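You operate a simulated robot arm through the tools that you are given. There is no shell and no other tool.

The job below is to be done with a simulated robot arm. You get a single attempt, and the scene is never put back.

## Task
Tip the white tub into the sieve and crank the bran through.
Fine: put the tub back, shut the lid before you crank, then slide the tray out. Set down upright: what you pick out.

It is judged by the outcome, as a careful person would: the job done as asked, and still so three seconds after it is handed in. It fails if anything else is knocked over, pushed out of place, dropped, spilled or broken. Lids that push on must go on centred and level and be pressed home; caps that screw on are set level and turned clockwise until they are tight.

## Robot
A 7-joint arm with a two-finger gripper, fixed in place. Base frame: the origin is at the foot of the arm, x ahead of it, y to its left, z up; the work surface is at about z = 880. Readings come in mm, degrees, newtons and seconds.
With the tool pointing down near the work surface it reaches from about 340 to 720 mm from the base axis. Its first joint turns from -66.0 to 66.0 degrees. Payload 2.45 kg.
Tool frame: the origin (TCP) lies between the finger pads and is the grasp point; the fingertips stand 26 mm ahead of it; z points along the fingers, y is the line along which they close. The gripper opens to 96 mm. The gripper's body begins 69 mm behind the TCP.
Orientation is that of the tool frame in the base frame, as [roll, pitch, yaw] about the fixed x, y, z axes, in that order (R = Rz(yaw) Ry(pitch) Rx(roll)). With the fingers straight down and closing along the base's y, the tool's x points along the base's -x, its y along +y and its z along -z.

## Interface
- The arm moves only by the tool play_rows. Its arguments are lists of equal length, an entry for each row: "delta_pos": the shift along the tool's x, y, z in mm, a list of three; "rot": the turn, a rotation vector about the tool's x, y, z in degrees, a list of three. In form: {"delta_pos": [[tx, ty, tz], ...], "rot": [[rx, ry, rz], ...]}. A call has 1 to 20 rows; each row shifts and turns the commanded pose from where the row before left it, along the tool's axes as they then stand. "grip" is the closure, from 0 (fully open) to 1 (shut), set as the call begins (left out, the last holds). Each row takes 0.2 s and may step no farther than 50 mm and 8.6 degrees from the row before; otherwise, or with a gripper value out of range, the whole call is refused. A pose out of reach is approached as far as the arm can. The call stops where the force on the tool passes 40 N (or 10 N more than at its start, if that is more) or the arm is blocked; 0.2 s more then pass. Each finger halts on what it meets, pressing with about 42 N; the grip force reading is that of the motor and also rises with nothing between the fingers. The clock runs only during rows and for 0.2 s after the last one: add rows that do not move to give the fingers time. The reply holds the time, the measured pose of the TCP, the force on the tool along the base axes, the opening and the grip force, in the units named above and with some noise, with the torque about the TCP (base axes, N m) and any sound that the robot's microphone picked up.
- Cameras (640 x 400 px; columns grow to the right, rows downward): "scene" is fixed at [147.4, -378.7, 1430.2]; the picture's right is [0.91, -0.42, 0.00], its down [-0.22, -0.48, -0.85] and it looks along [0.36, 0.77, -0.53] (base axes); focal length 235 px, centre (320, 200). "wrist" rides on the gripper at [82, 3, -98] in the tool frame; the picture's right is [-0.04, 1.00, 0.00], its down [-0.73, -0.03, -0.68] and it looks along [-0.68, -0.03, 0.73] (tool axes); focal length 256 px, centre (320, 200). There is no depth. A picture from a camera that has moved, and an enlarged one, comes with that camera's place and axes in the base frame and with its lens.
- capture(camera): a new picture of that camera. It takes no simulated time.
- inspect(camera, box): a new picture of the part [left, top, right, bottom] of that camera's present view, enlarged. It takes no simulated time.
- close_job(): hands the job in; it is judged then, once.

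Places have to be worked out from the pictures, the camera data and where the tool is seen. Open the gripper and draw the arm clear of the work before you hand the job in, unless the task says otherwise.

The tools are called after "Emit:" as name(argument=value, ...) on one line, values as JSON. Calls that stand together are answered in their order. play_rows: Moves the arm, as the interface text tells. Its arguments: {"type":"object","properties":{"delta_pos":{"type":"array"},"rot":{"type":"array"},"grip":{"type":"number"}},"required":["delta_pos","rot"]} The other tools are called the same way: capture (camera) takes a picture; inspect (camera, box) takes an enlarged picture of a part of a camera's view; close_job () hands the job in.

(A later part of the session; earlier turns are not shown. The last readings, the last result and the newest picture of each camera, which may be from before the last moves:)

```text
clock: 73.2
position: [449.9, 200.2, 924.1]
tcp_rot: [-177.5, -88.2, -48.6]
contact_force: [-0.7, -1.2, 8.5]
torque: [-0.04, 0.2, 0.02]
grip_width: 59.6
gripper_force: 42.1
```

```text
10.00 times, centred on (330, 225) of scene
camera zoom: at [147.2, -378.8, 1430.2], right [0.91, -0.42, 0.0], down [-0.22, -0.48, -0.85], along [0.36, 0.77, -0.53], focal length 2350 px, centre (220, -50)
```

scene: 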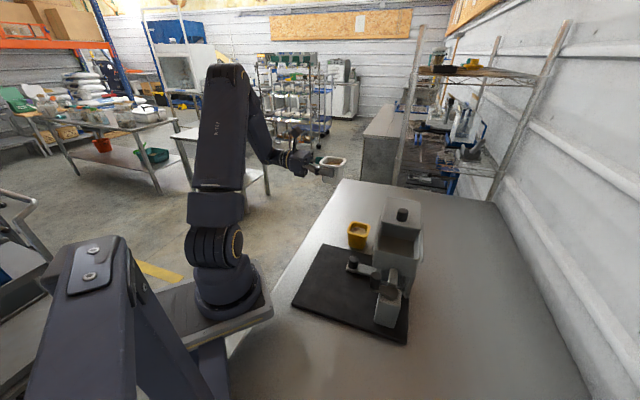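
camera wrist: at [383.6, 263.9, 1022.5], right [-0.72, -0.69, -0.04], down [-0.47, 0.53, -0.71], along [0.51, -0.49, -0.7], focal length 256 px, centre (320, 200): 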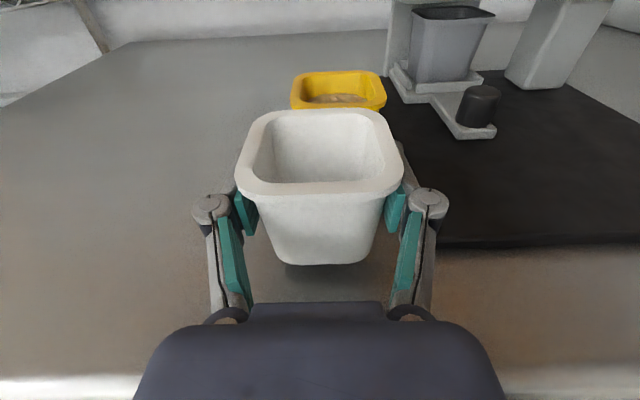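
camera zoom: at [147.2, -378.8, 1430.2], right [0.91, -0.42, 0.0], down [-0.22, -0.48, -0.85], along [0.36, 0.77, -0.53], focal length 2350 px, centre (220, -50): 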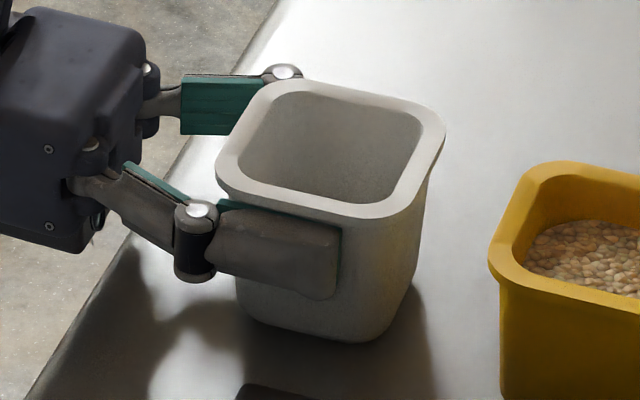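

Touchdown (8.5 N) and the tub matches its original pixels exactly. I'll relieve the pressure and open the fingers.

Emit:
play_rows(delta_pos=[[0.7, 0, 0], [0, 0, 0]], rot=[[0, 0, 0], [0, 0, 0]])

Emit:
play_rows(delta_pos=[[0, 0, 0], [0, 0, 0], [0, 0, 0], [0, 0, 0]], rot=[[0, 0, 0], [0, 0, 0], [0, 0, 0], [0, 0, 0]], grip=0.05)

Emit:
inspect(camera="scene", box=[310, 205, 350, 245])

Emit:
capture(camera="wrist")

```text
clock: 73.8
position: [450.3, 199.3, 924.4]
tcp_rot: [-176.5, -88.0, -49.5]
contact_force: [3.2, 0.2, 9.5]
torque: [-0.12, -0.09, 0.04]
grip_width: 59.6
gripper_force: 42.7
```

```text
clock: 74.8
position: [449.5, 199.9, 924.4]
tcp_rot: [-178.3, -87.9, -47.6]
contact_force: [0.3, -0.6, -0.5]
torque: [-0.01, -0.02, 0.01]
grip_width: 91.1
gripper_force: 0.0
```

```text
10.00 times, centred on (330, 225) of scene
camera zoom: at [147.4, -378.7, 1430.2], right [0.91, -0.42, 0.0], down [-0.22, -0.48, -0.85], along [0.36, 0.77, -0.53], focal length 2350 px, centre (220, -50)
```

zoom: 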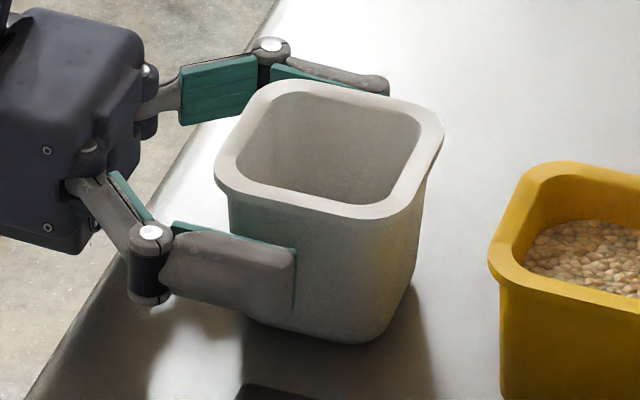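

```text
taken
camera wrist: at [382.0, 265.8, 1009.3], right [-0.72, -0.69, -0.04], down [-0.47, 0.53, -0.71], along [0.51, -0.49, -0.7], focal length 256 px, centre (320, 200)
```

wrist: 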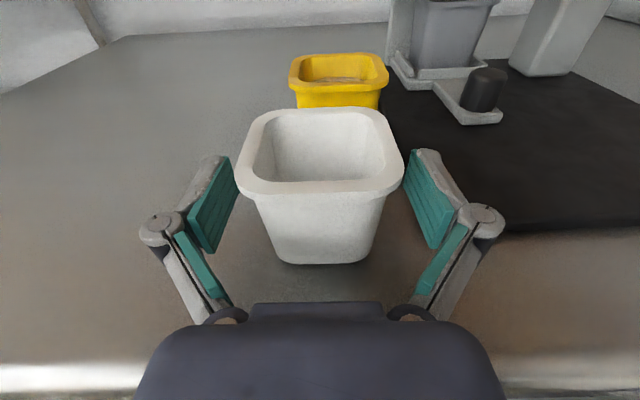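

The tub is back upright on its original spot, released. I'll withdraw straight back and rise.

Emit:
play_rows(delta_pos=[[0, 0, -15], [0, 0, -30], [0, 0, -35], [0, 0, -35], [30, 0, 0], [45, 0, 0], [45, 0, 0], [45, 0, 0], [45, 0, 0], [45, 0, 0], [0, 0, 0]], rot=[[0, 0, 0], [0, 0, 0], [0, 0, 0], [0, 0, 0], [0, 0, 0], [0, 0, 0], [0, 0, 0], [0, 0, 0], [0, 0, 0], [0, 0, 0], [0, 0, 0]])

Emit:
capture(camera="wrist")

Emit:
inspect(camera="scene", box=[290, 180, 450, 340])

```text
clock: 77.2
position: [383.4, 267.8, 1179.7]
tcp_rot: [-179.3, -88.0, -46.4]
contact_force: [0.5, 1.2, -0.3]
torque: [-0.02, 0.0, 0.01]
grip_width: 91.4
gripper_force: 0.2
out of reach, approached as far as the arm can: row 10
```

```text
taken
camera wrist: at [314.5, 333.7, 1264.9], right [-0.72, -0.7, -0.04], down [-0.47, 0.53, -0.71], along [0.51, -0.49, -0.71], focal length 256 px, centre (320, 200)
```

wrist: 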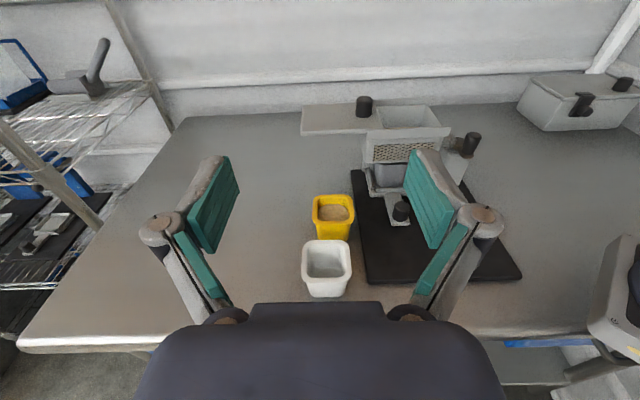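

```text
2.50 times, centred on (370, 260) of scene
camera zoom: at [147.4, -378.7, 1430.2], right [0.91, -0.42, 0.0], down [-0.22, -0.48, -0.85], along [0.36, 0.77, -0.53], focal length 588 px, centre (195, 50)
```

zoom: 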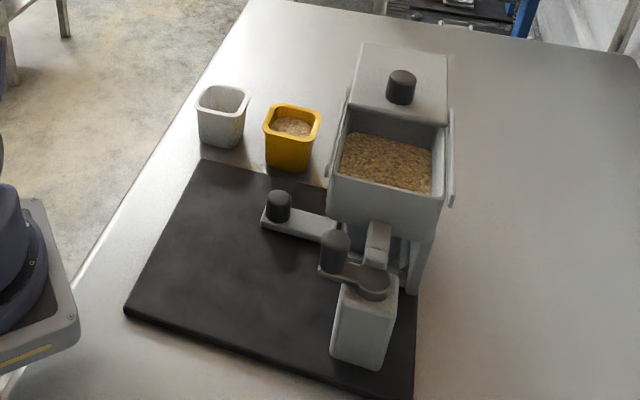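

Good: tub in place, bran in the sieve. Next I'll turn the tool back to vertical (yaw -46) and travel above the lid knob at about (557,-13).

Emit:
play_rows(delta_pos=[[-5, 0, 40], [0, 0, 0], [0, 0, 0], [0, 0, 0], [0, 0, 0], [0, 0, 0], [0, 0, 0], [0, 0, 0], [0, 0, 0], [0, 0, 0], [0, 0, 0], [0, 0, 0], [35.3, 8.8, 3.7], [35.3, 8.8, 3.7], [35.3, 8.8, 3.7], [35.3, 8.8, 3.7], [35.3, 8.8, 3.7], [35.3, 8.8, 3.7], [35.3, 8.8, 3.7], [35.3, 8.8, 3.7]], rot=[[0, 0, 0], [0, -8, 0], [0, -8, 0], [0, -8, 0], [0, -8, 0], [0, -8, 0], [0, -8, 0], [0, -8, 0], [0, -8, 0], [0, -8, 0], [0, -8, 0], [0, -8, 0], [0, 0, 0], [0, 0, 0], [0, 0, 0], [0, 0, 0], [0, 0, 0], [0, 0, 0], [0, 0, 0], [0, 0, 0]], grip=0.35)

Emit:
capture(camera="wrist")

Emit:
capture(camera="scene")

```text
clock: 81.4
position: [555.8, -12.3, 1144.2]
tcp_rot: [-179.9, -0.1, -45.8]
contact_force: [-0.3, -0.1, 0.0]
torque: [0.0, 0.04, 0.0]
grip_width: 62.2
gripper_force: 0.1
```

```text
taken
camera wrist: at [611.1, -73.5, 1241.2], right [-0.74, -0.67, 0.0], down [-0.49, 0.55, 0.68], along [-0.45, 0.51, -0.73], focal length 256 px, centre (320, 200)
```

wrist: 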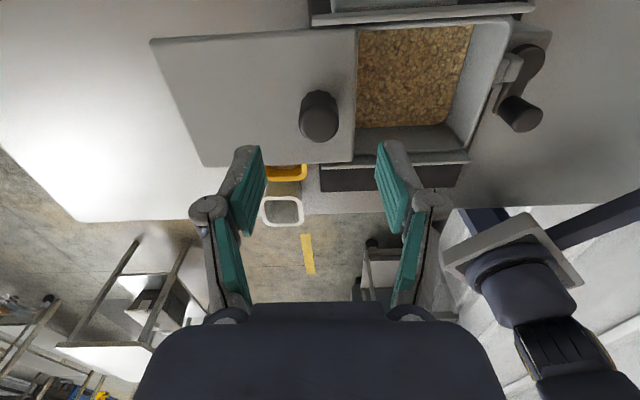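

```text
taken
```

scene: 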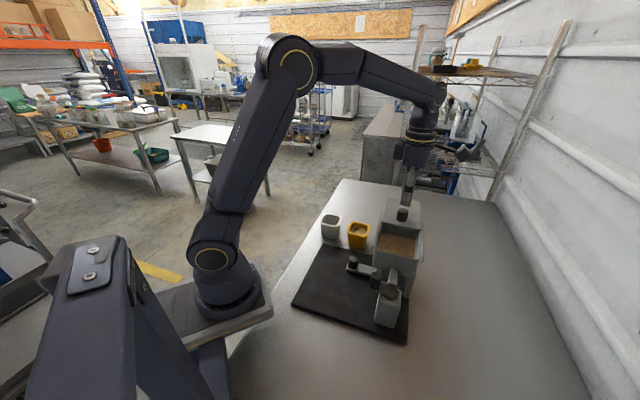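

The knob is at about (559,-15), about 4 mm from the TCP along tool x. I'll shift, descend to grip height (z≈1089) and close.

Emit:
play_rows(delta_pos=[[3, 0, 20], [0, 0, 20], [0, 0, 15], [0, 0, 0]], rot=[[0, 0, 0], [0, 0, 0], [0, 0, 0], [0, 0, 0]])

Emit:
play_rows(delta_pos=[[0, 0, 0], [0, 0, 0], [0, 0, 0], [0, 0, 0]], rot=[[0, 0, 0], [0, 0, 0], [0, 0, 0], [0, 0, 0]], grip=1)

Emit:
capture(camera="wrist")

```text
clock: 82.4
position: [557.3, -13.6, 1090.6]
tcp_rot: [179.9, 0.0, -45.9]
contact_force: [-0.4, 0.6, 0.7]
torque: [-0.02, -0.01, 0.01]
grip_width: 62.4
gripper_force: 0.1
```

```text
clock: 83.4
position: [556.4, -15.2, 1090.4]
tcp_rot: [-179.9, 0.0, -45.8]
contact_force: [1.4, 1.5, -0.9]
torque: [0.0, -0.1, 0.03]
grip_width: 27.5
gripper_force: 41.4
```

```text
taken
camera wrist: at [612.3, -75.1, 1188.2], right [-0.74, -0.67, 0.0], down [-0.49, 0.55, 0.68], along [-0.45, 0.51, -0.73], focal length 256 px, centre (320, 200)
```

wrist: 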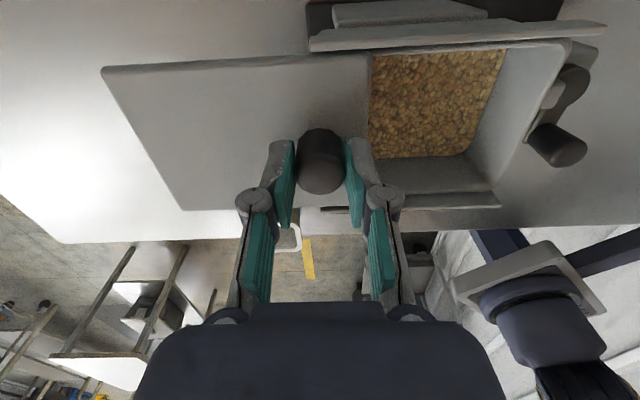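

Gripped. I'll slide the lid back toward the closed position, 90 mm first, then creep to the stop.

Emit:
play_rows(delta_pos=[[0, 6, 0], [0, 10, 0], [0, 10, 0], [0, 10, 0], [0, 10, 0], [0, 10, 0], [0, 10, 0], [0, 10, 0], [0, 10, 0], [0, 4, 0], [0, 0, 0]], rot=[[0, 0, 0], [0, 0, 0], [0, 0, 0], [0, 0, 0], [0, 0, 0], [0, 0, 0], [0, 0, 0], [0, 0, 0], [0, 0, 0], [0, 0, 0], [0, 0, 0]])

Emit:
inspect(camera="scene", box=[350, 190, 440, 280])

```text
clock: 85.8
position: [496.6, -74.8, 1089.8]
tcp_rot: [-179.8, -0.2, -45.9]
contact_force: [14.1, -14.2, 14.6]
torque: [-0.33, -0.43, 0.0]
grip_width: 27.2
gripper_force: 42.4
```

```text
4.44 times, centred on (395, 235) of scene
camera zoom: at [147.6, -379.1, 1430.0], right [0.91, -0.42, 0.0], down [-0.22, -0.48, -0.85], along [0.36, 0.77, -0.53], focal length 1044 px, centre (-13, 44)
```

zoom: 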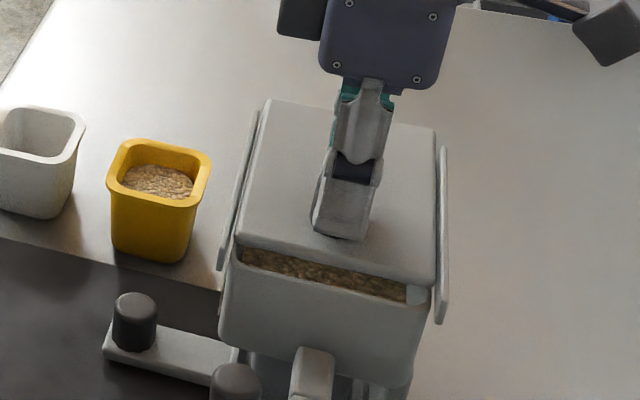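

The lid is nearly shut but there is a side load of ~20 N, so I'll correct the sideways offset by ~2.5 mm and relax z, then continue.

Emit:
play_rows(delta_pos=[[2.5, 0, -1.5], [0, 0, 0]], rot=[[0, 0, 0], [0, 0, 0]])

Emit:
play_rows(delta_pos=[[0, 4, 0], [0, 4, 0], [0, 0, 0]], rot=[[0, 0, 0], [0, 0, 0], [0, 0, 0]])

```text
clock: 86.4
position: [494.3, -75.9, 1089.7]
tcp_rot: [-180.0, 0.3, -45.7]
contact_force: [5.4, -3.0, -0.6]
torque: [-0.69, -0.9, 0.06]
grip_width: 27.3
gripper_force: 41.9
```

```text
clock: 87.2
position: [489.4, -81.4, 1090.2]
tcp_rot: [179.9, 0.3, -45.9]
contact_force: [-1.4, 0.3, -0.1]
torque: [-0.42, -0.35, -0.04]
grip_width: 27.5
gripper_force: 42.4
```

Side load gone. I'll creep the last few millimetres to the closed stop.

Emit:
play_rows(delta_pos=[[0, 2, 0], [0, 2, 0], [0, 0, 0]], rot=[[0, 0, 0], [0, 0, 0], [0, 0, 0]])

Emit:
play_rows(delta_pos=[[0, 1.5, 0], [0, 1.5, 0], [0, 0, 0]], rot=[[0, 0, 0], [0, 0, 0], [0, 0, 0]])

Emit:
inspect(camera="scene", box=[350, 190, 440, 280])

```text
clock: 88.0
position: [486.3, -84.3, 1091.1]
tcp_rot: [179.9, 0.2, -45.9]
contact_force: [-3.1, 2.4, -0.3]
torque: [0.82, 0.76, -0.06]
grip_width: 27.2
gripper_force: 42.4
```

```text
clock: 88.8
position: [485.7, -86.4, 1090.8]
tcp_rot: [180.0, 0.0, -45.8]
contact_force: [-1.1, 0.1, 0.5]
torque: [-0.03, 0.03, 0.19]
grip_width: 27.2
gripper_force: 41.8
```

```text
4.44 times, centred on (395, 235) of scene
camera zoom: at [147.7, -378.7, 1430.1], right [0.91, -0.42, 0.0], down [-0.22, -0.48, -0.85], along [0.36, 0.77, -0.53], focal length 1044 px, centre (-13, 44)
```

zoom: 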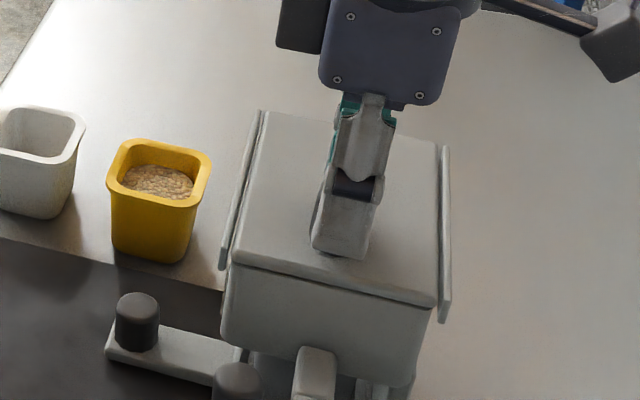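

It looks shut; I'll push 2 mm more to confirm it is against its stop.

Emit:
play_rows(delta_pos=[[0, 1, 0], [0, 1, 0], [0, 0, 0]], rot=[[0, 0, 0], [0, 0, 0], [0, 0, 0]])

```text
clock: 89.6
position: [483.4, -87.5, 1092.1]
tcp_rot: [-179.8, -0.1, -45.9]
contact_force: [7.4, 0.4, 1.1]
torque: [0.63, 0.21, -0.18]
grip_width: 27.5
gripper_force: 41.9
```

The reaction is rising, so the lid is at its stop. I'll relax 1 mm, open, rise, and compare with the original closed picture.

Emit:
play_rows(delta_pos=[[0, -1, 0], [0, 0, 0]], rot=[[0, 0, 0], [0, 0, 0]])

Emit:
play_rows(delta_pos=[[0, 0, 0], [0, 0, 0], [0, 0, 0], [0, 0, -15], [0, 0, -35], [0, 0, -35], [0, 0, 0]], rot=[[0, 0, 0], [0, 0, 0], [0, 0, 0], [0, 0, 0], [0, 0, 0], [0, 0, 0], [0, 0, 0]], grip=0.4)

Emit:
inspect(camera="scene", box=[360, 205, 440, 285])

Emit:
capture(camera="wrist")

```text
clock: 90.2
position: [482.5, -88.0, 1092.0]
tcp_rot: [-180.0, 0.1, -45.8]
contact_force: [5.7, -3.8, -0.1]
torque: [-0.4, -0.28, 0.1]
grip_width: 27.1
gripper_force: 42.5
```

```text
clock: 91.8
position: [482.1, -87.0, 1176.5]
tcp_rot: [-179.9, 0.0, -45.9]
contact_force: [0.2, 0.6, -0.2]
torque: [0.02, -0.01, -0.01]
grip_width: 57.6
gripper_force: 0.1
```

```text
5.00 times, centred on (400, 245) of scene
camera zoom: at [147.4, -378.7, 1430.2], right [0.91, -0.42, 0.0], down [-0.22, -0.48, -0.85], along [0.36, 0.77, -0.53], focal length 1175 px, centre (-80, -25)
```

zoom: 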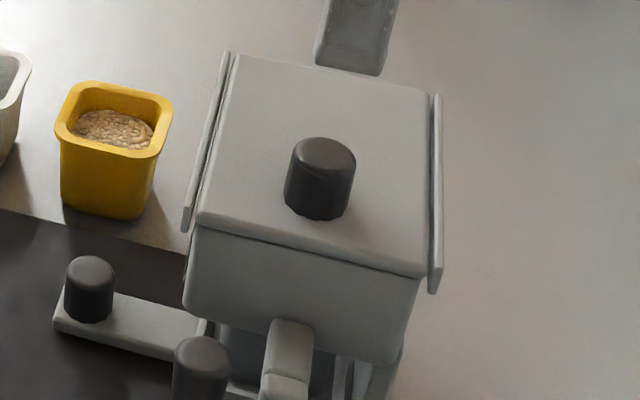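

```text
taken
camera wrist: at [537.4, -148.0, 1275.0], right [-0.74, -0.67, 0.0], down [-0.49, 0.55, 0.68], along [-0.45, 0.51, -0.73], focal length 256 px, centre (320, 200)
```

wrist: 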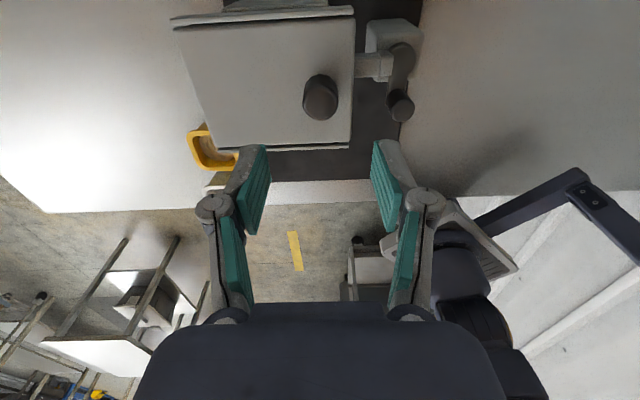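

The lid is shut like at the start. Now the crank: I'll zoom in on it from both cameras to locate its pivot and knob.

Emit:
inspect(camera="wrist", box=[330, 0, 450, 130])

Emit:
inspect(camera="scene", box=[365, 260, 425, 340])

```text
3.08 times, centred on (390, 65) of wrist
camera zoom: at [537.4, -148.0, 1275.0], right [-0.74, -0.67, 0.0], down [-0.49, 0.55, 0.68], along [-0.45, 0.51, -0.73], focal length 788 px, centre (105, 615)
```

zoom: 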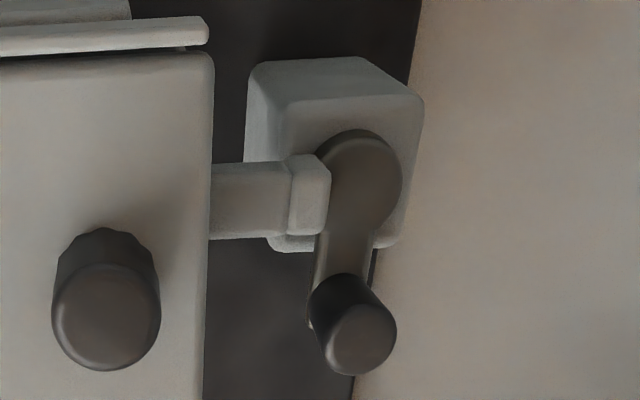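

```text
5.00 times, centred on (395, 300) of scene
camera zoom: at [147.4, -378.7, 1430.2], right [0.91, -0.42, 0.0], down [-0.22, -0.48, -0.85], along [0.36, 0.77, -0.53], focal length 1175 px, centre (-55, -300)
```

zoom: 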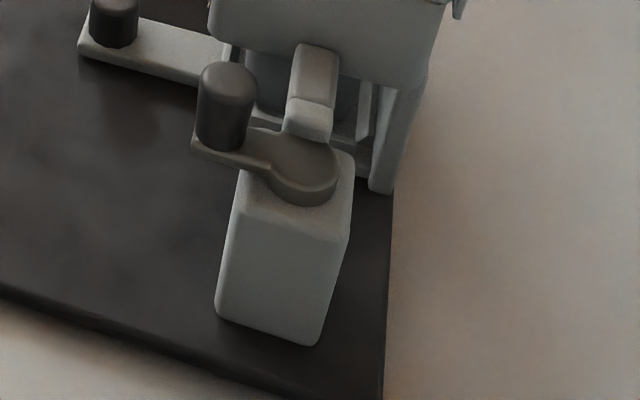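

Crank estimates: pivot ≈(430,-147), disc top z≈986, knob ≈(403,-122) top z≈1026, radius ≈37 mm, with a bracket from the hopper near the disc. I need a better side view, so I'll turn to yaw -136 and look from the near side.

Emit:
play_rows(delta_pos=[[0, 0, 0], [0, 0, 0], [0, 0, 0], [0, 0, 0], [0, 0, 0], [0, 0, 0], [0, 0, 0], [0, 0, 0], [0, 0, 0], [0, 0, 0], [0, 0, 0], [0, 0, 0], [33, 1.5, 12], [33, 1.5, 12], [33, 1.5, 12], [33, 1.5, 12], [33, 1.5, 12], [0, 0, 0]], rot=[[0, 0, 7.5], [0, 0, 7.5], [0, 0, 7.5], [0, 0, 7.5], [0, 0, 7.5], [0, 0, 7.5], [0, 0, 7.5], [0, 0, 7.5], [0, 0, 7.5], [0, 0, 7.5], [0, 0, 7.5], [0, 0, 7.5], [0, 0, 0], [0, 0, 0], [0, 0, 0], [0, 0, 0], [0, 0, 0], [0, 0, 0]])

Emit:
capture(camera="wrist")

Emit:
inspect(camera="wrist", box=[220, 0, 420, 140])

```text
clock: 95.6
position: [359.4, -195.6, 1116.6]
tcp_rot: [180.0, 0.0, -135.9]
contact_force: [0.2, -0.3, -0.2]
torque: [-0.02, 0.01, 0.0]
grip_width: 57.8
gripper_force: 0.0
```

```text
taken
camera wrist: at [299.1, -249.9, 1214.8], right [-0.67, 0.74, 0.0], down [0.55, 0.49, 0.68], along [0.51, 0.45, -0.73], focal length 256 px, centre (320, 200)
```

wrist: 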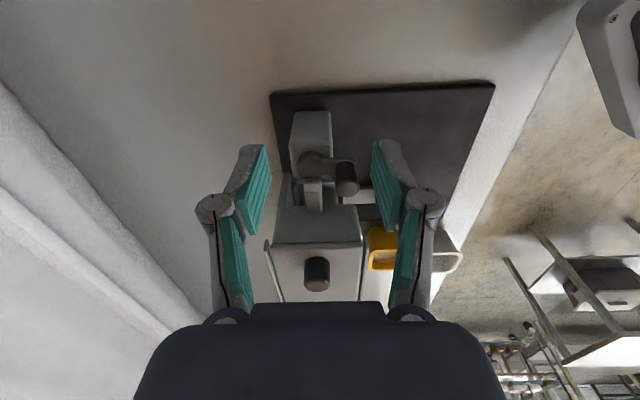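

```text
2.86 times, centred on (320, 70) of wrist
camera zoom: at [299.1, -249.9, 1214.8], right [-0.67, 0.74, 0.0], down [0.55, 0.49, 0.68], along [0.51, 0.45, -0.73], focal length 731 px, centre (320, 571)
```

zoom: 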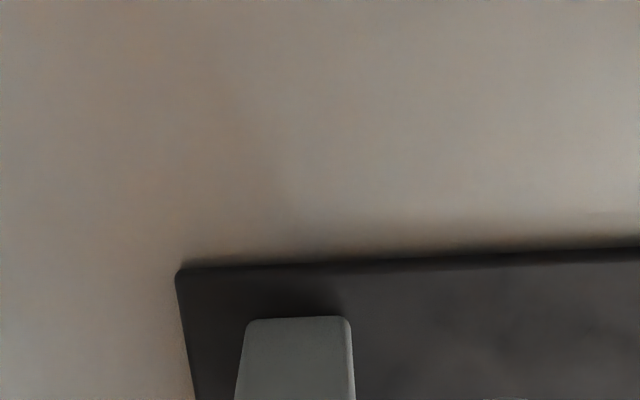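

The crank is at the centre of the view; I'll enlarge that part.

Emit:
inspect(camera="wrist", box=[260, 100, 390, 230])

```text
3.08 times, centred on (325, 165) of wrist
camera zoom: at [299.1, -249.9, 1214.8], right [-0.67, 0.74, 0.0], down [0.55, 0.49, 0.68], along [0.51, 0.45, -0.73], focal length 788 px, centre (305, 308)
```

zoom: 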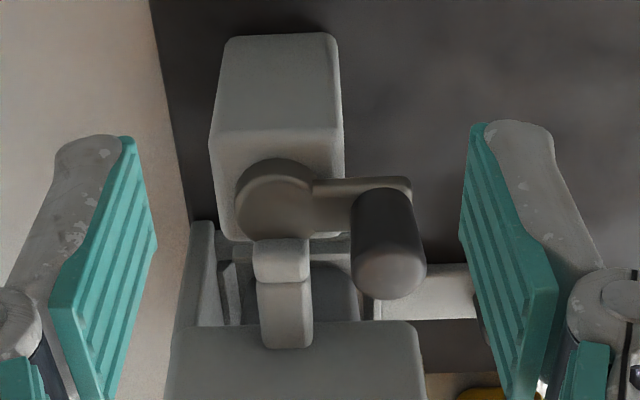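

I'll zoom deeply with the scene camera on the crank's disc and the bracket to see how they relate.

Emit:
inspect(camera="scene", box=[372, 262, 404, 294])

Emit:
inspect(camera="wrist", box=[295, 135, 365, 215])

```text
12.50 times, centred on (388, 278) of scene
camera zoom: at [147.4, -378.7, 1430.2], right [0.91, -0.42, 0.0], down [-0.22, -0.48, -0.85], along [0.36, 0.77, -0.53], focal length 2938 px, centre (-530, -775)
```

zoom: 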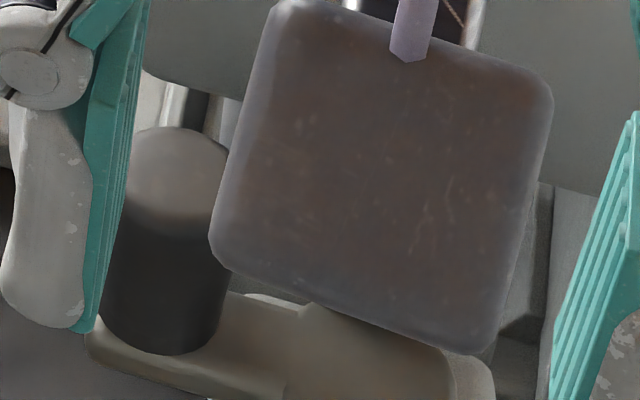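

```text
5.00 times, centred on (330, 175) of wrist
camera zoom: at [299.1, -249.9, 1214.8], right [-0.67, 0.74, 0.0], down [0.55, 0.49, 0.68], along [0.51, 0.45, -0.73], focal length 1280 px, centre (270, 325)
```

zoom: 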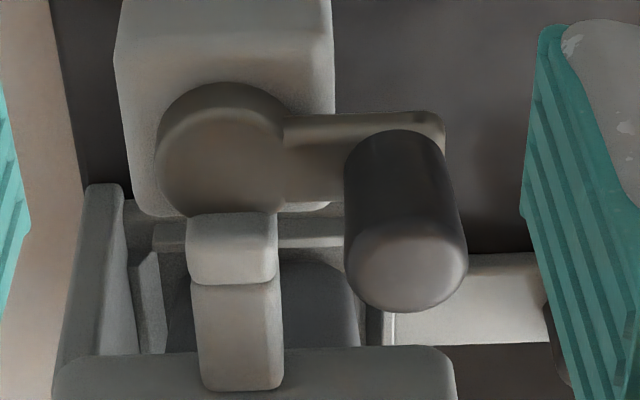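

The bracket end sits just over the disc's edge on the hopper side, top near z≈995. I'll grip the crank knob high (fingertips above z≈1000) with the fingers closing along the tray axis; first move above it.

Emit:
play_rows(delta_pos=[[-27.4, 7.6, 8], [-27.4, 7.6, 8], [-27.4, 7.6, 8], [0, 0, 0]], rot=[[0, 0, 0], [0, 0, 0], [0, 0, 0], [0, 0, 0]], grip=0.52)

Emit:
capture(camera="wrist")

Emit:
inspect(camera="scene", box=[360, 220, 430, 300])

```text
clock: 96.6
position: [403.3, -122.1, 1091.1]
tcp_rot: [-179.9, 0.1, -135.6]
contact_force: [0.0, 0.2, 0.0]
torque: [0.02, 0.0, -0.01]
grip_width: 46.2
gripper_force: 0.0
```

```text
taken
camera wrist: at [343.5, -177.6, 1188.3], right [-0.67, 0.74, 0.0], down [0.55, 0.49, 0.68], along [0.51, 0.45, -0.73], focal length 256 px, centre (320, 200)
```

wrist: 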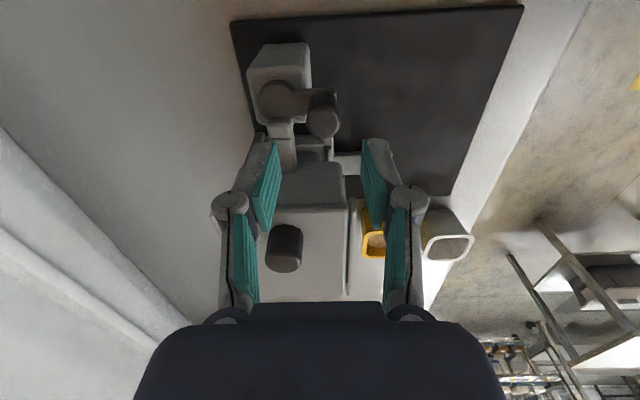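

```text
5.00 times, centred on (395, 260) of scene
camera zoom: at [147.4, -378.7, 1430.2], right [0.91, -0.42, 0.0], down [-0.22, -0.48, -0.85], along [0.36, 0.77, -0.53], focal length 1175 px, centre (-55, -100)
```

zoom: 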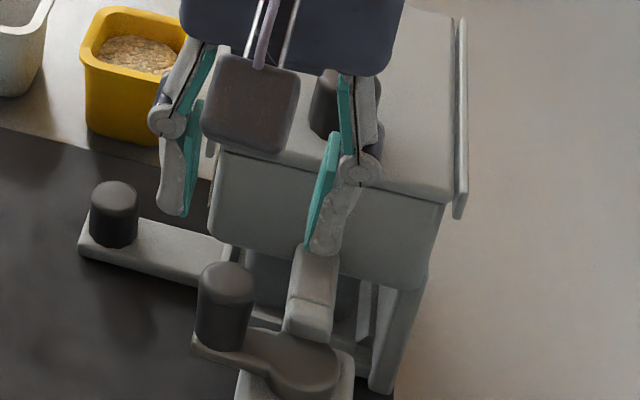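

The knob centre is within ~2 mm of the TCP axis. I'll descend to z≈1028 and close on the knob.

Emit:
play_rows(delta_pos=[[1, 0, 25], [0, 0, 22], [0, 0, 15], [0, 0, 0]], rot=[[0, 0, 0], [0, 0, 0], [0, 0, 0], [0, 0, 0]])

Emit:
inspect(camera="wrist", box=[220, 60, 420, 200])

Emit:
inspect(camera="scene", box=[360, 230, 430, 300])

```text
clock: 97.6
position: [403.4, -123.3, 1030.9]
tcp_rot: [179.9, 0.0, -135.8]
contact_force: [-1.1, -0.4, -0.3]
torque: [-0.02, -0.03, -0.01]
grip_width: 46.2
gripper_force: 0.1
```

```text
2.86 times, centred on (320, 130) of wrist
camera zoom: at [343.1, -178.2, 1128.4], right [-0.67, 0.74, 0.0], down [0.55, 0.49, 0.68], along [0.51, 0.45, -0.73], focal length 731 px, centre (320, 400)
```

zoom: 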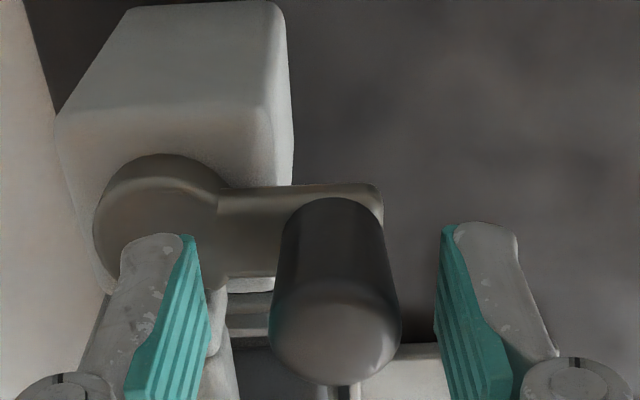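

```text
5.71 times, centred on (395, 265) of scene
camera zoom: at [147.4, -378.7, 1430.2], right [0.91, -0.42, 0.0], down [-0.22, -0.48, -0.85], along [0.36, 0.77, -0.53], focal length 1343 px, centre (-109, -171)
```

zoom: 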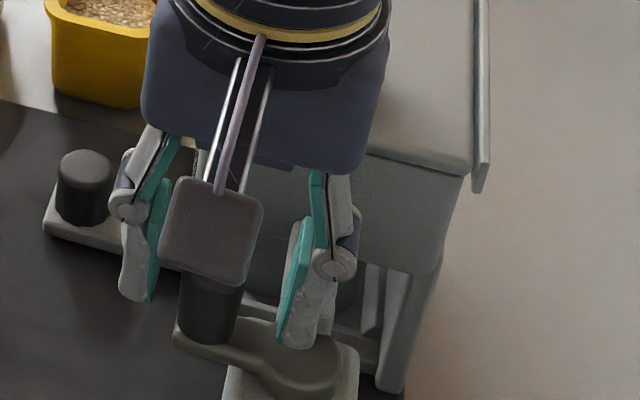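

The fingers straddle the knob. Closing now.

Emit:
play_rows(delta_pos=[[0, 0, 0], [0, 0, 0], [0, 0, 0], [0, 0, 0]], rot=[[0, 0, 0], [0, 0, 0], [0, 0, 0], [0, 0, 0]], grip=1)

Emit:
inspect(camera="wrist", box=[220, 60, 420, 200])

```text
clock: 98.6
position: [402.7, -122.4, 1029.8]
tcp_rot: [-180.0, -0.1, -135.8]
contact_force: [-5.4, 4.3, 0.1]
torque: [0.09, 0.26, 0.0]
grip_width: 22.9
gripper_force: 42.1
```

```text
2.86 times, centred on (320, 130) of wrist
camera zoom: at [343.1, -178.2, 1128.2], right [-0.67, 0.74, 0.0], down [0.55, 0.49, 0.68], along [0.51, 0.45, -0.73], focal length 731 px, centre (320, 400)
```

zoom: 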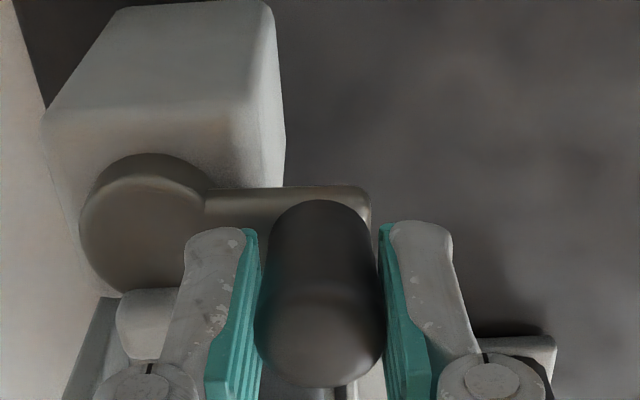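

Gripped (22.9 mm). The 7 N side reaction shows the knob is ~1–2 mm toward the tray side of my command, so I'll trim that.

Emit:
play_rows(delta_pos=[[0, 1.5, 0], [0, 0, 0]], rot=[[0, 0, 0], [0, 0, 0]])

```text
clock: 99.2
position: [403.4, -121.6, 1029.9]
tcp_rot: [-179.9, 0.2, -136.0]
contact_force: [1.8, -4.4, -0.3]
torque: [-0.1, -0.04, -0.04]
grip_width: 22.6
gripper_force: 41.9
```

The knob is centred in the grip now. I'll try a gentle 15° clockwise crank (toward the hopper side) and watch force and sound.

Emit:
play_rows(delta_pos=[[-3.2, -0.14, 0], [-3.17, -0.42, 0], [-3.13, -0.69, 0], [0, 0, 0]], rot=[[0, 0, 0], [0, 0, 0], [0, 0, 0], [0, 0, 0]])

Emit:
inspect(camera="wrist", box=[220, 60, 420, 200])

```text
clock: 100.2
position: [410.8, -116.9, 1030.4]
tcp_rot: [179.9, 0.0, -135.8]
contact_force: [2.2, -3.9, -1.1]
torque: [-0.4, 0.28, 0.03]
grip_width: 23.1
gripper_force: 41.6
```

```text
2.86 times, centred on (320, 130) of wrist
camera zoom: at [349.5, -172.1, 1128.6], right [-0.67, 0.74, 0.0], down [0.55, 0.49, 0.68], along [0.51, 0.45, -0.73], focal length 731 px, centre (320, 400)
```

zoom: 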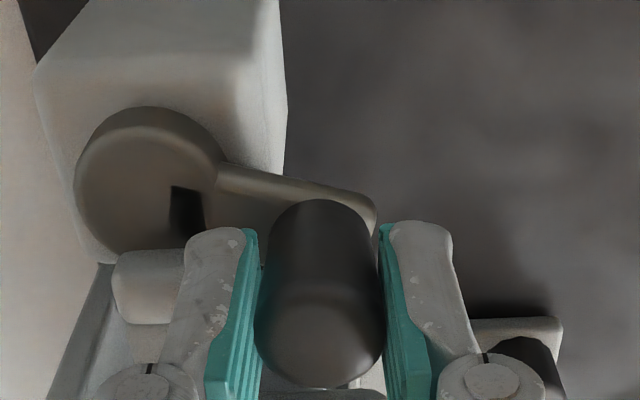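

The crank turns clockwise with light force. I'll continue to 40° in small steps, watching for contact with the bracket.

Emit:
play_rows(delta_pos=[[-3.05, -0.96, 0], [-2.96, -1.23, 0], [-2.84, -1.48, 0], [-2.7, -1.72, 0], [-2.54, -1.95, 0], [0, 0, 0]], rot=[[0, 0, 0], [0, 0, 0], [0, 0, 0], [0, 0, 0], [0, 0, 0], [0, 0, 0]])

Emit:
inspect(camera="wrist", box=[220, 60, 420, 200])

```text
clock: 101.6
position: [424.0, -113.4, 1029.4]
tcp_rot: [180.0, 0.0, -135.9]
contact_force: [-0.4, -2.4, -1.0]
torque: [0.01, 0.02, 0.02]
grip_width: 23.1
gripper_force: 41.6
```

```text
2.86 times, centred on (320, 130) of wrist
camera zoom: at [364.2, -168.0, 1128.5], right [-0.67, 0.74, 0.0], down [0.55, 0.49, 0.68], along [0.51, 0.45, -0.73], focal length 731 px, centre (320, 400)
```

zoom: 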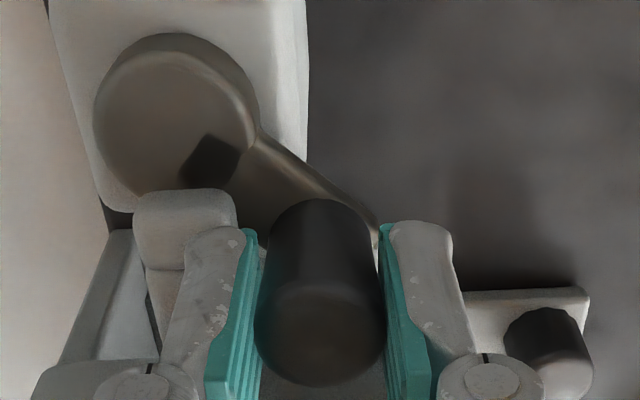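

Light forces so far. My fingertips (z≈1003) are barely above the bracket's estimated top (~1000), so I'll loosen, raise 5 mm on the knob, and regrip for clearance.

Emit:
play_rows(delta_pos=[[0, 0, 0], [0, 0, -2.5], [0, 0, -2.5], [0, 0, 0]], rot=[[0, 0, 0], [0, 0, 0], [0, 0, 0], [0, 0, 0]], grip=0.7)

Emit:
play_rows(delta_pos=[[0, 0, 0], [0, 0, 0], [0, 0, 0]], rot=[[0, 0, 0], [0, 0, 0], [0, 0, 0]], grip=1)

Emit:
inspect(camera="scene", box=[360, 230, 430, 300])

```text
clock: 102.6
position: [424.8, -112.2, 1034.4]
tcp_rot: [179.9, 0.1, -135.8]
contact_force: [-0.8, 0.1, -0.5]
torque: [0.02, 0.0, 0.02]
grip_width: 28.6
gripper_force: 0.1
```

```text
clock: 103.4
position: [425.8, -112.6, 1035.9]
tcp_rot: [-179.9, 0.1, -136.0]
contact_force: [0.3, -2.2, 2.2]
torque: [-0.05, -0.01, 0.02]
grip_width: 23.0
gripper_force: 41.8
```

```text
5.71 times, centred on (395, 265) of scene
camera zoom: at [147.4, -378.7, 1430.2], right [0.91, -0.42, 0.0], down [-0.22, -0.48, -0.85], along [0.36, 0.77, -0.53], focal length 1343 px, centre (-109, -171)
```

zoom: 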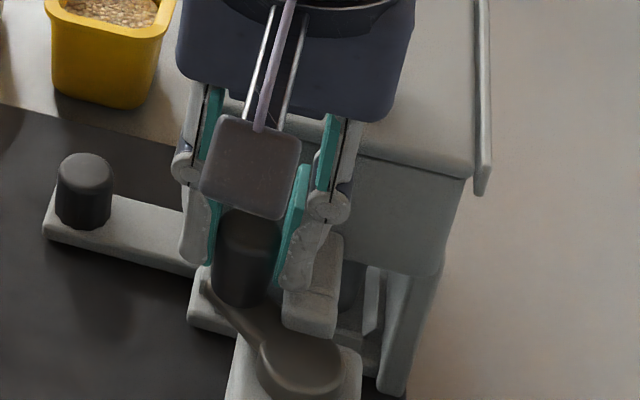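

Regripped 5 mm higher. I'll continue clockwise in small steps to ~56°.

Emit:
play_rows(delta_pos=[[-1.88, -1.69, 0], [-1.75, -1.82, 0], [-1.63, -1.93, 0], [-1.48, -2.05, 0], [0, 0, 0]], rot=[[0, 0, 0], [0, 0, 0], [0, 0, 0], [0, 0, 0], [0, 0, 0]])

Emit:
inspect(camera="wrist", box=[220, 60, 420, 200])

```text
clock: 104.6
position: [433.7, -113.7, 1035.8]
tcp_rot: [-179.9, 0.2, -135.8]
contact_force: [1.2, 8.9, 16.3]
torque: [0.55, -0.4, -0.01]
grip_width: 23.0
gripper_force: 42.1
```

```text
2.86 times, centred on (320, 130) of wrist
camera zoom: at [373.6, -167.9, 1132.8], right [-0.67, 0.74, 0.0], down [0.55, 0.49, 0.68], along [0.51, 0.45, -0.73], focal length 731 px, centre (320, 400)
```

zoom: 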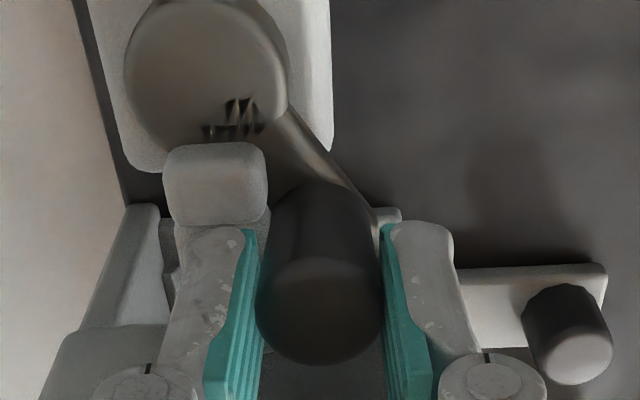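

There's a rising reaction (9 N sideways, 16 N up) as the knob nears the bracket, so I'll back off a little and zoom on the marking on the disc.

Emit:
play_rows(delta_pos=[[1.48, 2.05, 0], [1.63, 1.93, 0], [0, 0, 0]], rot=[[0, 0, 0], [0, 0, 0], [0, 0, 0]])

Emit:
inspect(camera="wrist", box=[245, 50, 345, 130])

Emit:
inspect(camera="scene", box=[375, 270, 415, 310])

```text
clock: 105.4
position: [428.1, -112.8, 1035.1]
tcp_rot: [180.0, 0.0, -135.8]
contact_force: [0.2, 9.1, 15.5]
torque: [0.5, -0.42, -0.01]
grip_width: 23.1
gripper_force: 42.4
```

```text
5.00 times, centred on (295, 90) of wrist
camera zoom: at [368.7, -167.3, 1132.9], right [-0.67, 0.74, 0.0], down [0.55, 0.49, 0.68], along [0.51, 0.45, -0.73], focal length 1280 px, centre (445, 750)
```

zoom: 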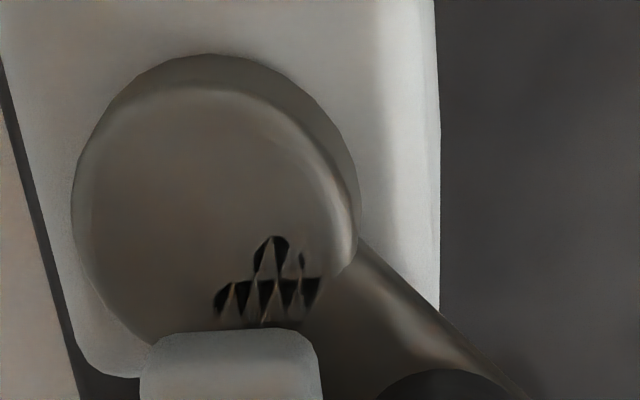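

```text
10.00 times, centred on (395, 290) of scene
camera zoom: at [147.2, -378.3, 1430.3], right [0.91, -0.42, 0.0], down [-0.22, -0.48, -0.85], along [0.36, 0.77, -0.53], focal length 2350 px, centre (-430, -700)
```

zoom: 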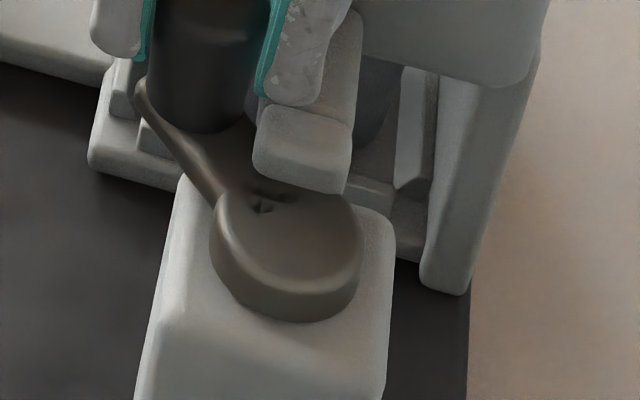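

The reaction hasn't gone away after backing off, so something else may be touching. I'll look at the full views.

Emit:
capture(camera="wrist")

Emit:
inspect(camera="scene", box=[350, 190, 450, 300])

```text
taken
camera wrist: at [368.7, -167.3, 1132.9], right [-0.67, 0.74, 0.0], down [0.55, 0.49, 0.68], along [0.51, 0.45, -0.73], focal length 256 px, centre (320, 200)
```

wrist: 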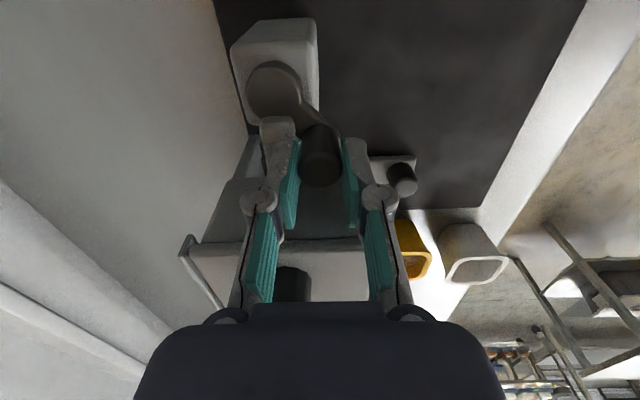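

```text
3.64 times, centred on (400, 245) of scene
camera zoom: at [147.2, -378.3, 1430.3], right [0.91, -0.42, 0.0], down [-0.22, -0.48, -0.85], along [0.36, 0.77, -0.53], focal length 855 px, centre (29, 36)
```

zoom: 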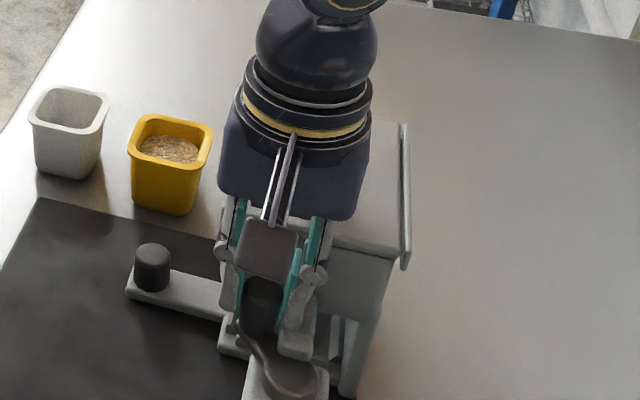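

I'll loosen the grip briefly to see whether the residual force is from the knob or from another contact.

Emit:
play_rows(delta_pos=[[0, 0, 0], [0, 0, 0], [0, 0, 0]], rot=[[0, 0, 0], [0, 0, 0], [0, 0, 0]], grip=0.66)

Emit:
inspect(camera="wrist", box=[220, 60, 420, 200])

```text
clock: 106.2
position: [429.5, -112.4, 1034.2]
tcp_rot: [-180.0, 0.0, -135.9]
contact_force: [0.6, 1.3, -0.4]
torque: [0.0, -0.03, 0.0]
grip_width: 32.7
gripper_force: 0.1
```

```text
2.86 times, centred on (320, 130) of wrist
camera zoom: at [368.9, -167.7, 1132.7], right [-0.67, 0.74, 0.0], down [0.55, 0.49, 0.68], along [0.51, 0.45, -0.73], focal length 731 px, centre (320, 400)
```

zoom: 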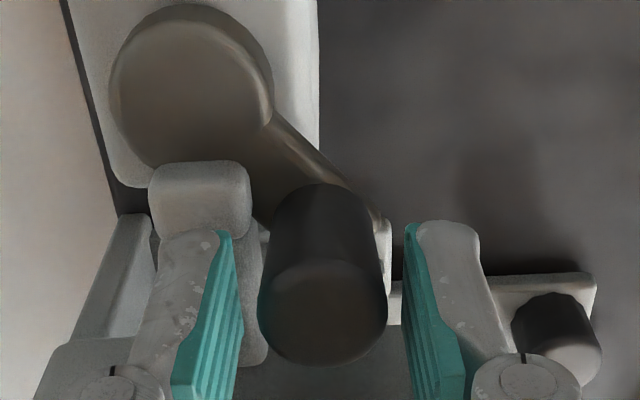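

That force came from the pads riding on the knob's rounded top, not another contact. Before forcing past the bracket I want a level side view of its height, so I'll open, rise, turn to yaw 135 and look from the tray side.

Emit:
play_rows(delta_pos=[[0, 0, -15], [0, 0, -35], [0, 0, -35], [0, 0, 0], [0, 0, 0], [0, 0, 0], [0, 0, 0], [0, 0, 0], [0, 0, 0], [0, 0, 0], [0, 0, 0], [0, 0, 0], [0, 0, 0], [0, 0, 0], [0, 0, 0]], rot=[[0, 0, 0], [0, 0, 0], [0, 0, 0], [0, 0, 7.5], [0, 0, 7.5], [0, 0, 7.5], [0, 0, 7.5], [0, 0, 7.5], [0, 0, 7.5], [0, 0, 7.5], [0, 0, 7.5], [0, 0, 7.5], [0, 0, 7.5], [0, 0, 7.5], [0, 0, 7.5]], grip=0.5)

Emit:
play_rows(delta_pos=[[27, -9, 0], [27, -9, 0], [27, -9, 0], [0, 0, 0], [0, 0, 0], [0, 0, 0], [0, 0, 0], [0, 0, 0], [0, 0, 0]], rot=[[0, 0, 0], [0, 0, 0], [0, 0, 0], [0, -8, 0], [0, -8, 0], [0, -8, 0], [0, -8, 0], [0, -8, 0], [0, 0, 0]])

Emit:
capture(camera="wrist")

```text
clock: 109.4
position: [429.1, -112.5, 1120.6]
tcp_rot: [179.9, 0.0, 133.9]
contact_force: [0.5, 0.0, -0.2]
torque: [0.0, 0.02, 0.01]
grip_width: 47.8
gripper_force: 0.0
```

```text
clock: 111.4
position: [363.8, -69.8, 1132.3]
tcp_rot: [180.0, 40.0, 134.1]
contact_force: [0.2, -0.5, -0.7]
torque: [0.01, -0.02, 0.02]
grip_width: 48.0
gripper_force: 0.1
out of reach, approached as far as the arm can: row 8
```

```text
taken
camera wrist: at [279.6, 21.5, 1154.7], right [0.74, 0.67, 0.03], down [0.07, -0.11, 0.99], along [0.67, -0.73, -0.13], focal length 256 px, centre (320, 200)
```

wrist: 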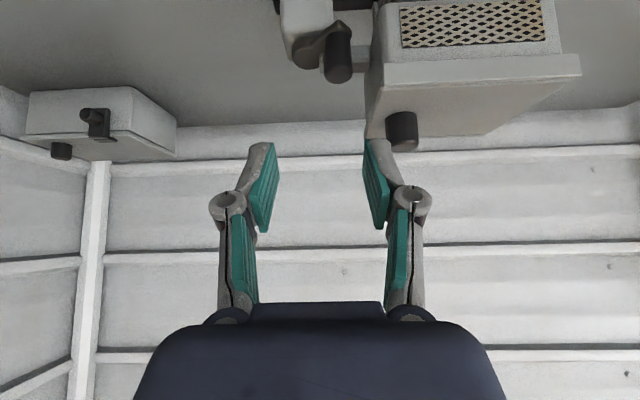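

The side view shows the crank at the top of the (upside-down) picture; I'll enlarge it.

Emit:
inspect(camera="wrist", box=[260, 0, 400, 90])

```text
4.44 times, centred on (330, 45) of wrist
camera zoom: at [279.6, 21.5, 1154.7], right [0.74, 0.67, 0.03], down [0.07, -0.11, 0.99], along [0.67, -0.73, -0.13], focal length 1138 px, centre (276, 889)
```

zoom: 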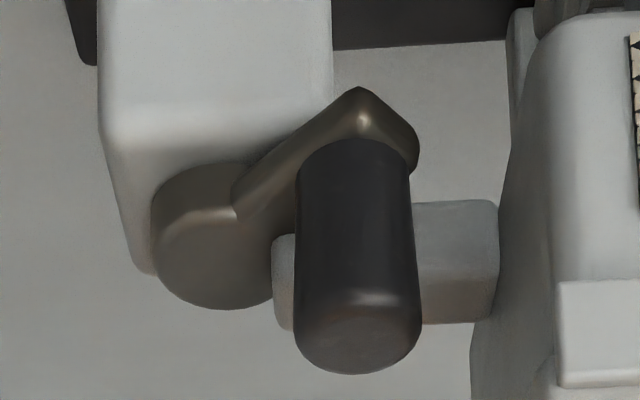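

The bracket spans roughly z 986–1000 with the crank arm passing below it, while the knob (top 1023) stands taller; fingertips at z≥1005 will clear it. I'll go back, regrip the knob at TCP z≈1032, and test whether the crank passes the bracket.

Emit:
play_rows(delta_pos=[[0, 0, 0], [0, 0, 0], [0, 0, 0], [0, 0, 0], [0, 0, 0], [0, 0, 0], [0, 0, 0], [0, 0, 0], [0, 0, 0], [0, 0, 0], [0, 0, 0], [0, 0, 0], [0, 0, 0], [0, 0, 0], [0, 0, 0], [0, 0, 0], [0, 0, 0], [0, 0, 0]], rot=[[0, 8, 0], [0, 8, 0], [0, 8, 0], [0, 8, 0], [0, 8, 0], [0, 0, -7.5], [0, 0, -7.5], [0, 0, -7.5], [0, 0, -7.5], [0, 0, -7.5], [0, 0, -7.5], [0, 0, -7.5], [0, 0, -7.5], [0, 0, -7.5], [0, 0, -7.5], [0, 0, -7.5], [0, 0, -7.5], [0, 0, 0]])

```text
clock: 115.2
position: [364.8, -72.2, 1131.8]
tcp_rot: [-180.0, 0.0, -135.6]
contact_force: [-1.4, -0.5, 0.5]
torque: [0.02, 0.0, -0.03]
grip_width: 48.1
gripper_force: 0.1
```

Now moving back above the knob at about (430,-112).

Emit:
play_rows(delta_pos=[[-6.1, -24.6, 13], [-6.1, -24.6, 13], [-6.1, -24.6, 13], [0, 0, 0]], rot=[[0, 0, 0], [0, 0, 0], [0, 0, 0], [0, 0, 0]])

Emit:
inspect(camera="wrist", box=[240, 60, 400, 180])

```text
clock: 116.2
position: [427.0, -113.5, 1094.4]
tcp_rot: [180.0, 0.1, -135.8]
contact_force: [1.1, 0.3, 0.1]
torque: [0.0, 0.0, 0.02]
grip_width: 48.0
gripper_force: 0.1
```

```text
3.33 times, centred on (320, 120) of wrist
camera zoom: at [367.4, -166.8, 1192.6], right [-0.67, 0.74, 0.0], down [0.55, 0.49, 0.68], along [0.51, 0.45, -0.73], focal length 853 px, centre (320, 467)
```

zoom: 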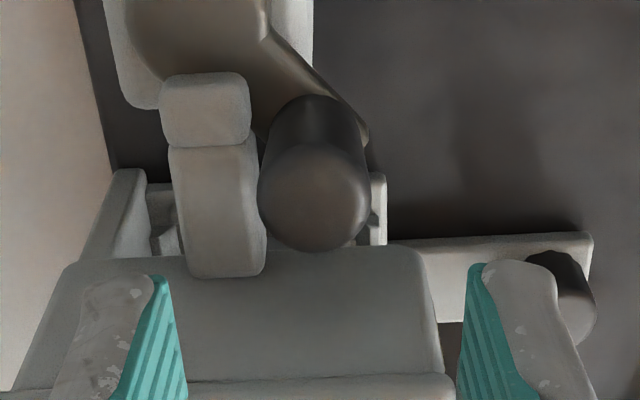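

Aligned with the knob. Descending to z≈1032 and closing.

Emit:
play_rows(delta_pos=[[0, -1, 25], [0, 0, 22], [0, 0, 15], [0, 0, 0]], rot=[[0, 0, 0], [0, 0, 0], [0, 0, 0], [0, 0, 0]])

Emit:
play_rows(delta_pos=[[0, 0, 0], [0, 0, 0], [0, 0, 0], [0, 0, 0]], rot=[[0, 0, 0], [0, 0, 0], [0, 0, 0], [0, 0, 0]], grip=1)

```text
clock: 117.2
position: [430.4, -110.6, 1030.6]
tcp_rot: [-180.0, 0.1, -135.8]
contact_force: [0.1, 0.0, 0.1]
torque: [0.0, -0.02, 0.02]
grip_width: 48.0
gripper_force: 0.1
```

```text
clock: 118.2
position: [429.3, -110.0, 1029.8]
tcp_rot: [180.0, 0.0, -136.0]
contact_force: [-0.3, -1.0, -0.4]
torque: [0.0, -0.05, -0.03]
grip_width: 22.6
gripper_force: 42.4
```

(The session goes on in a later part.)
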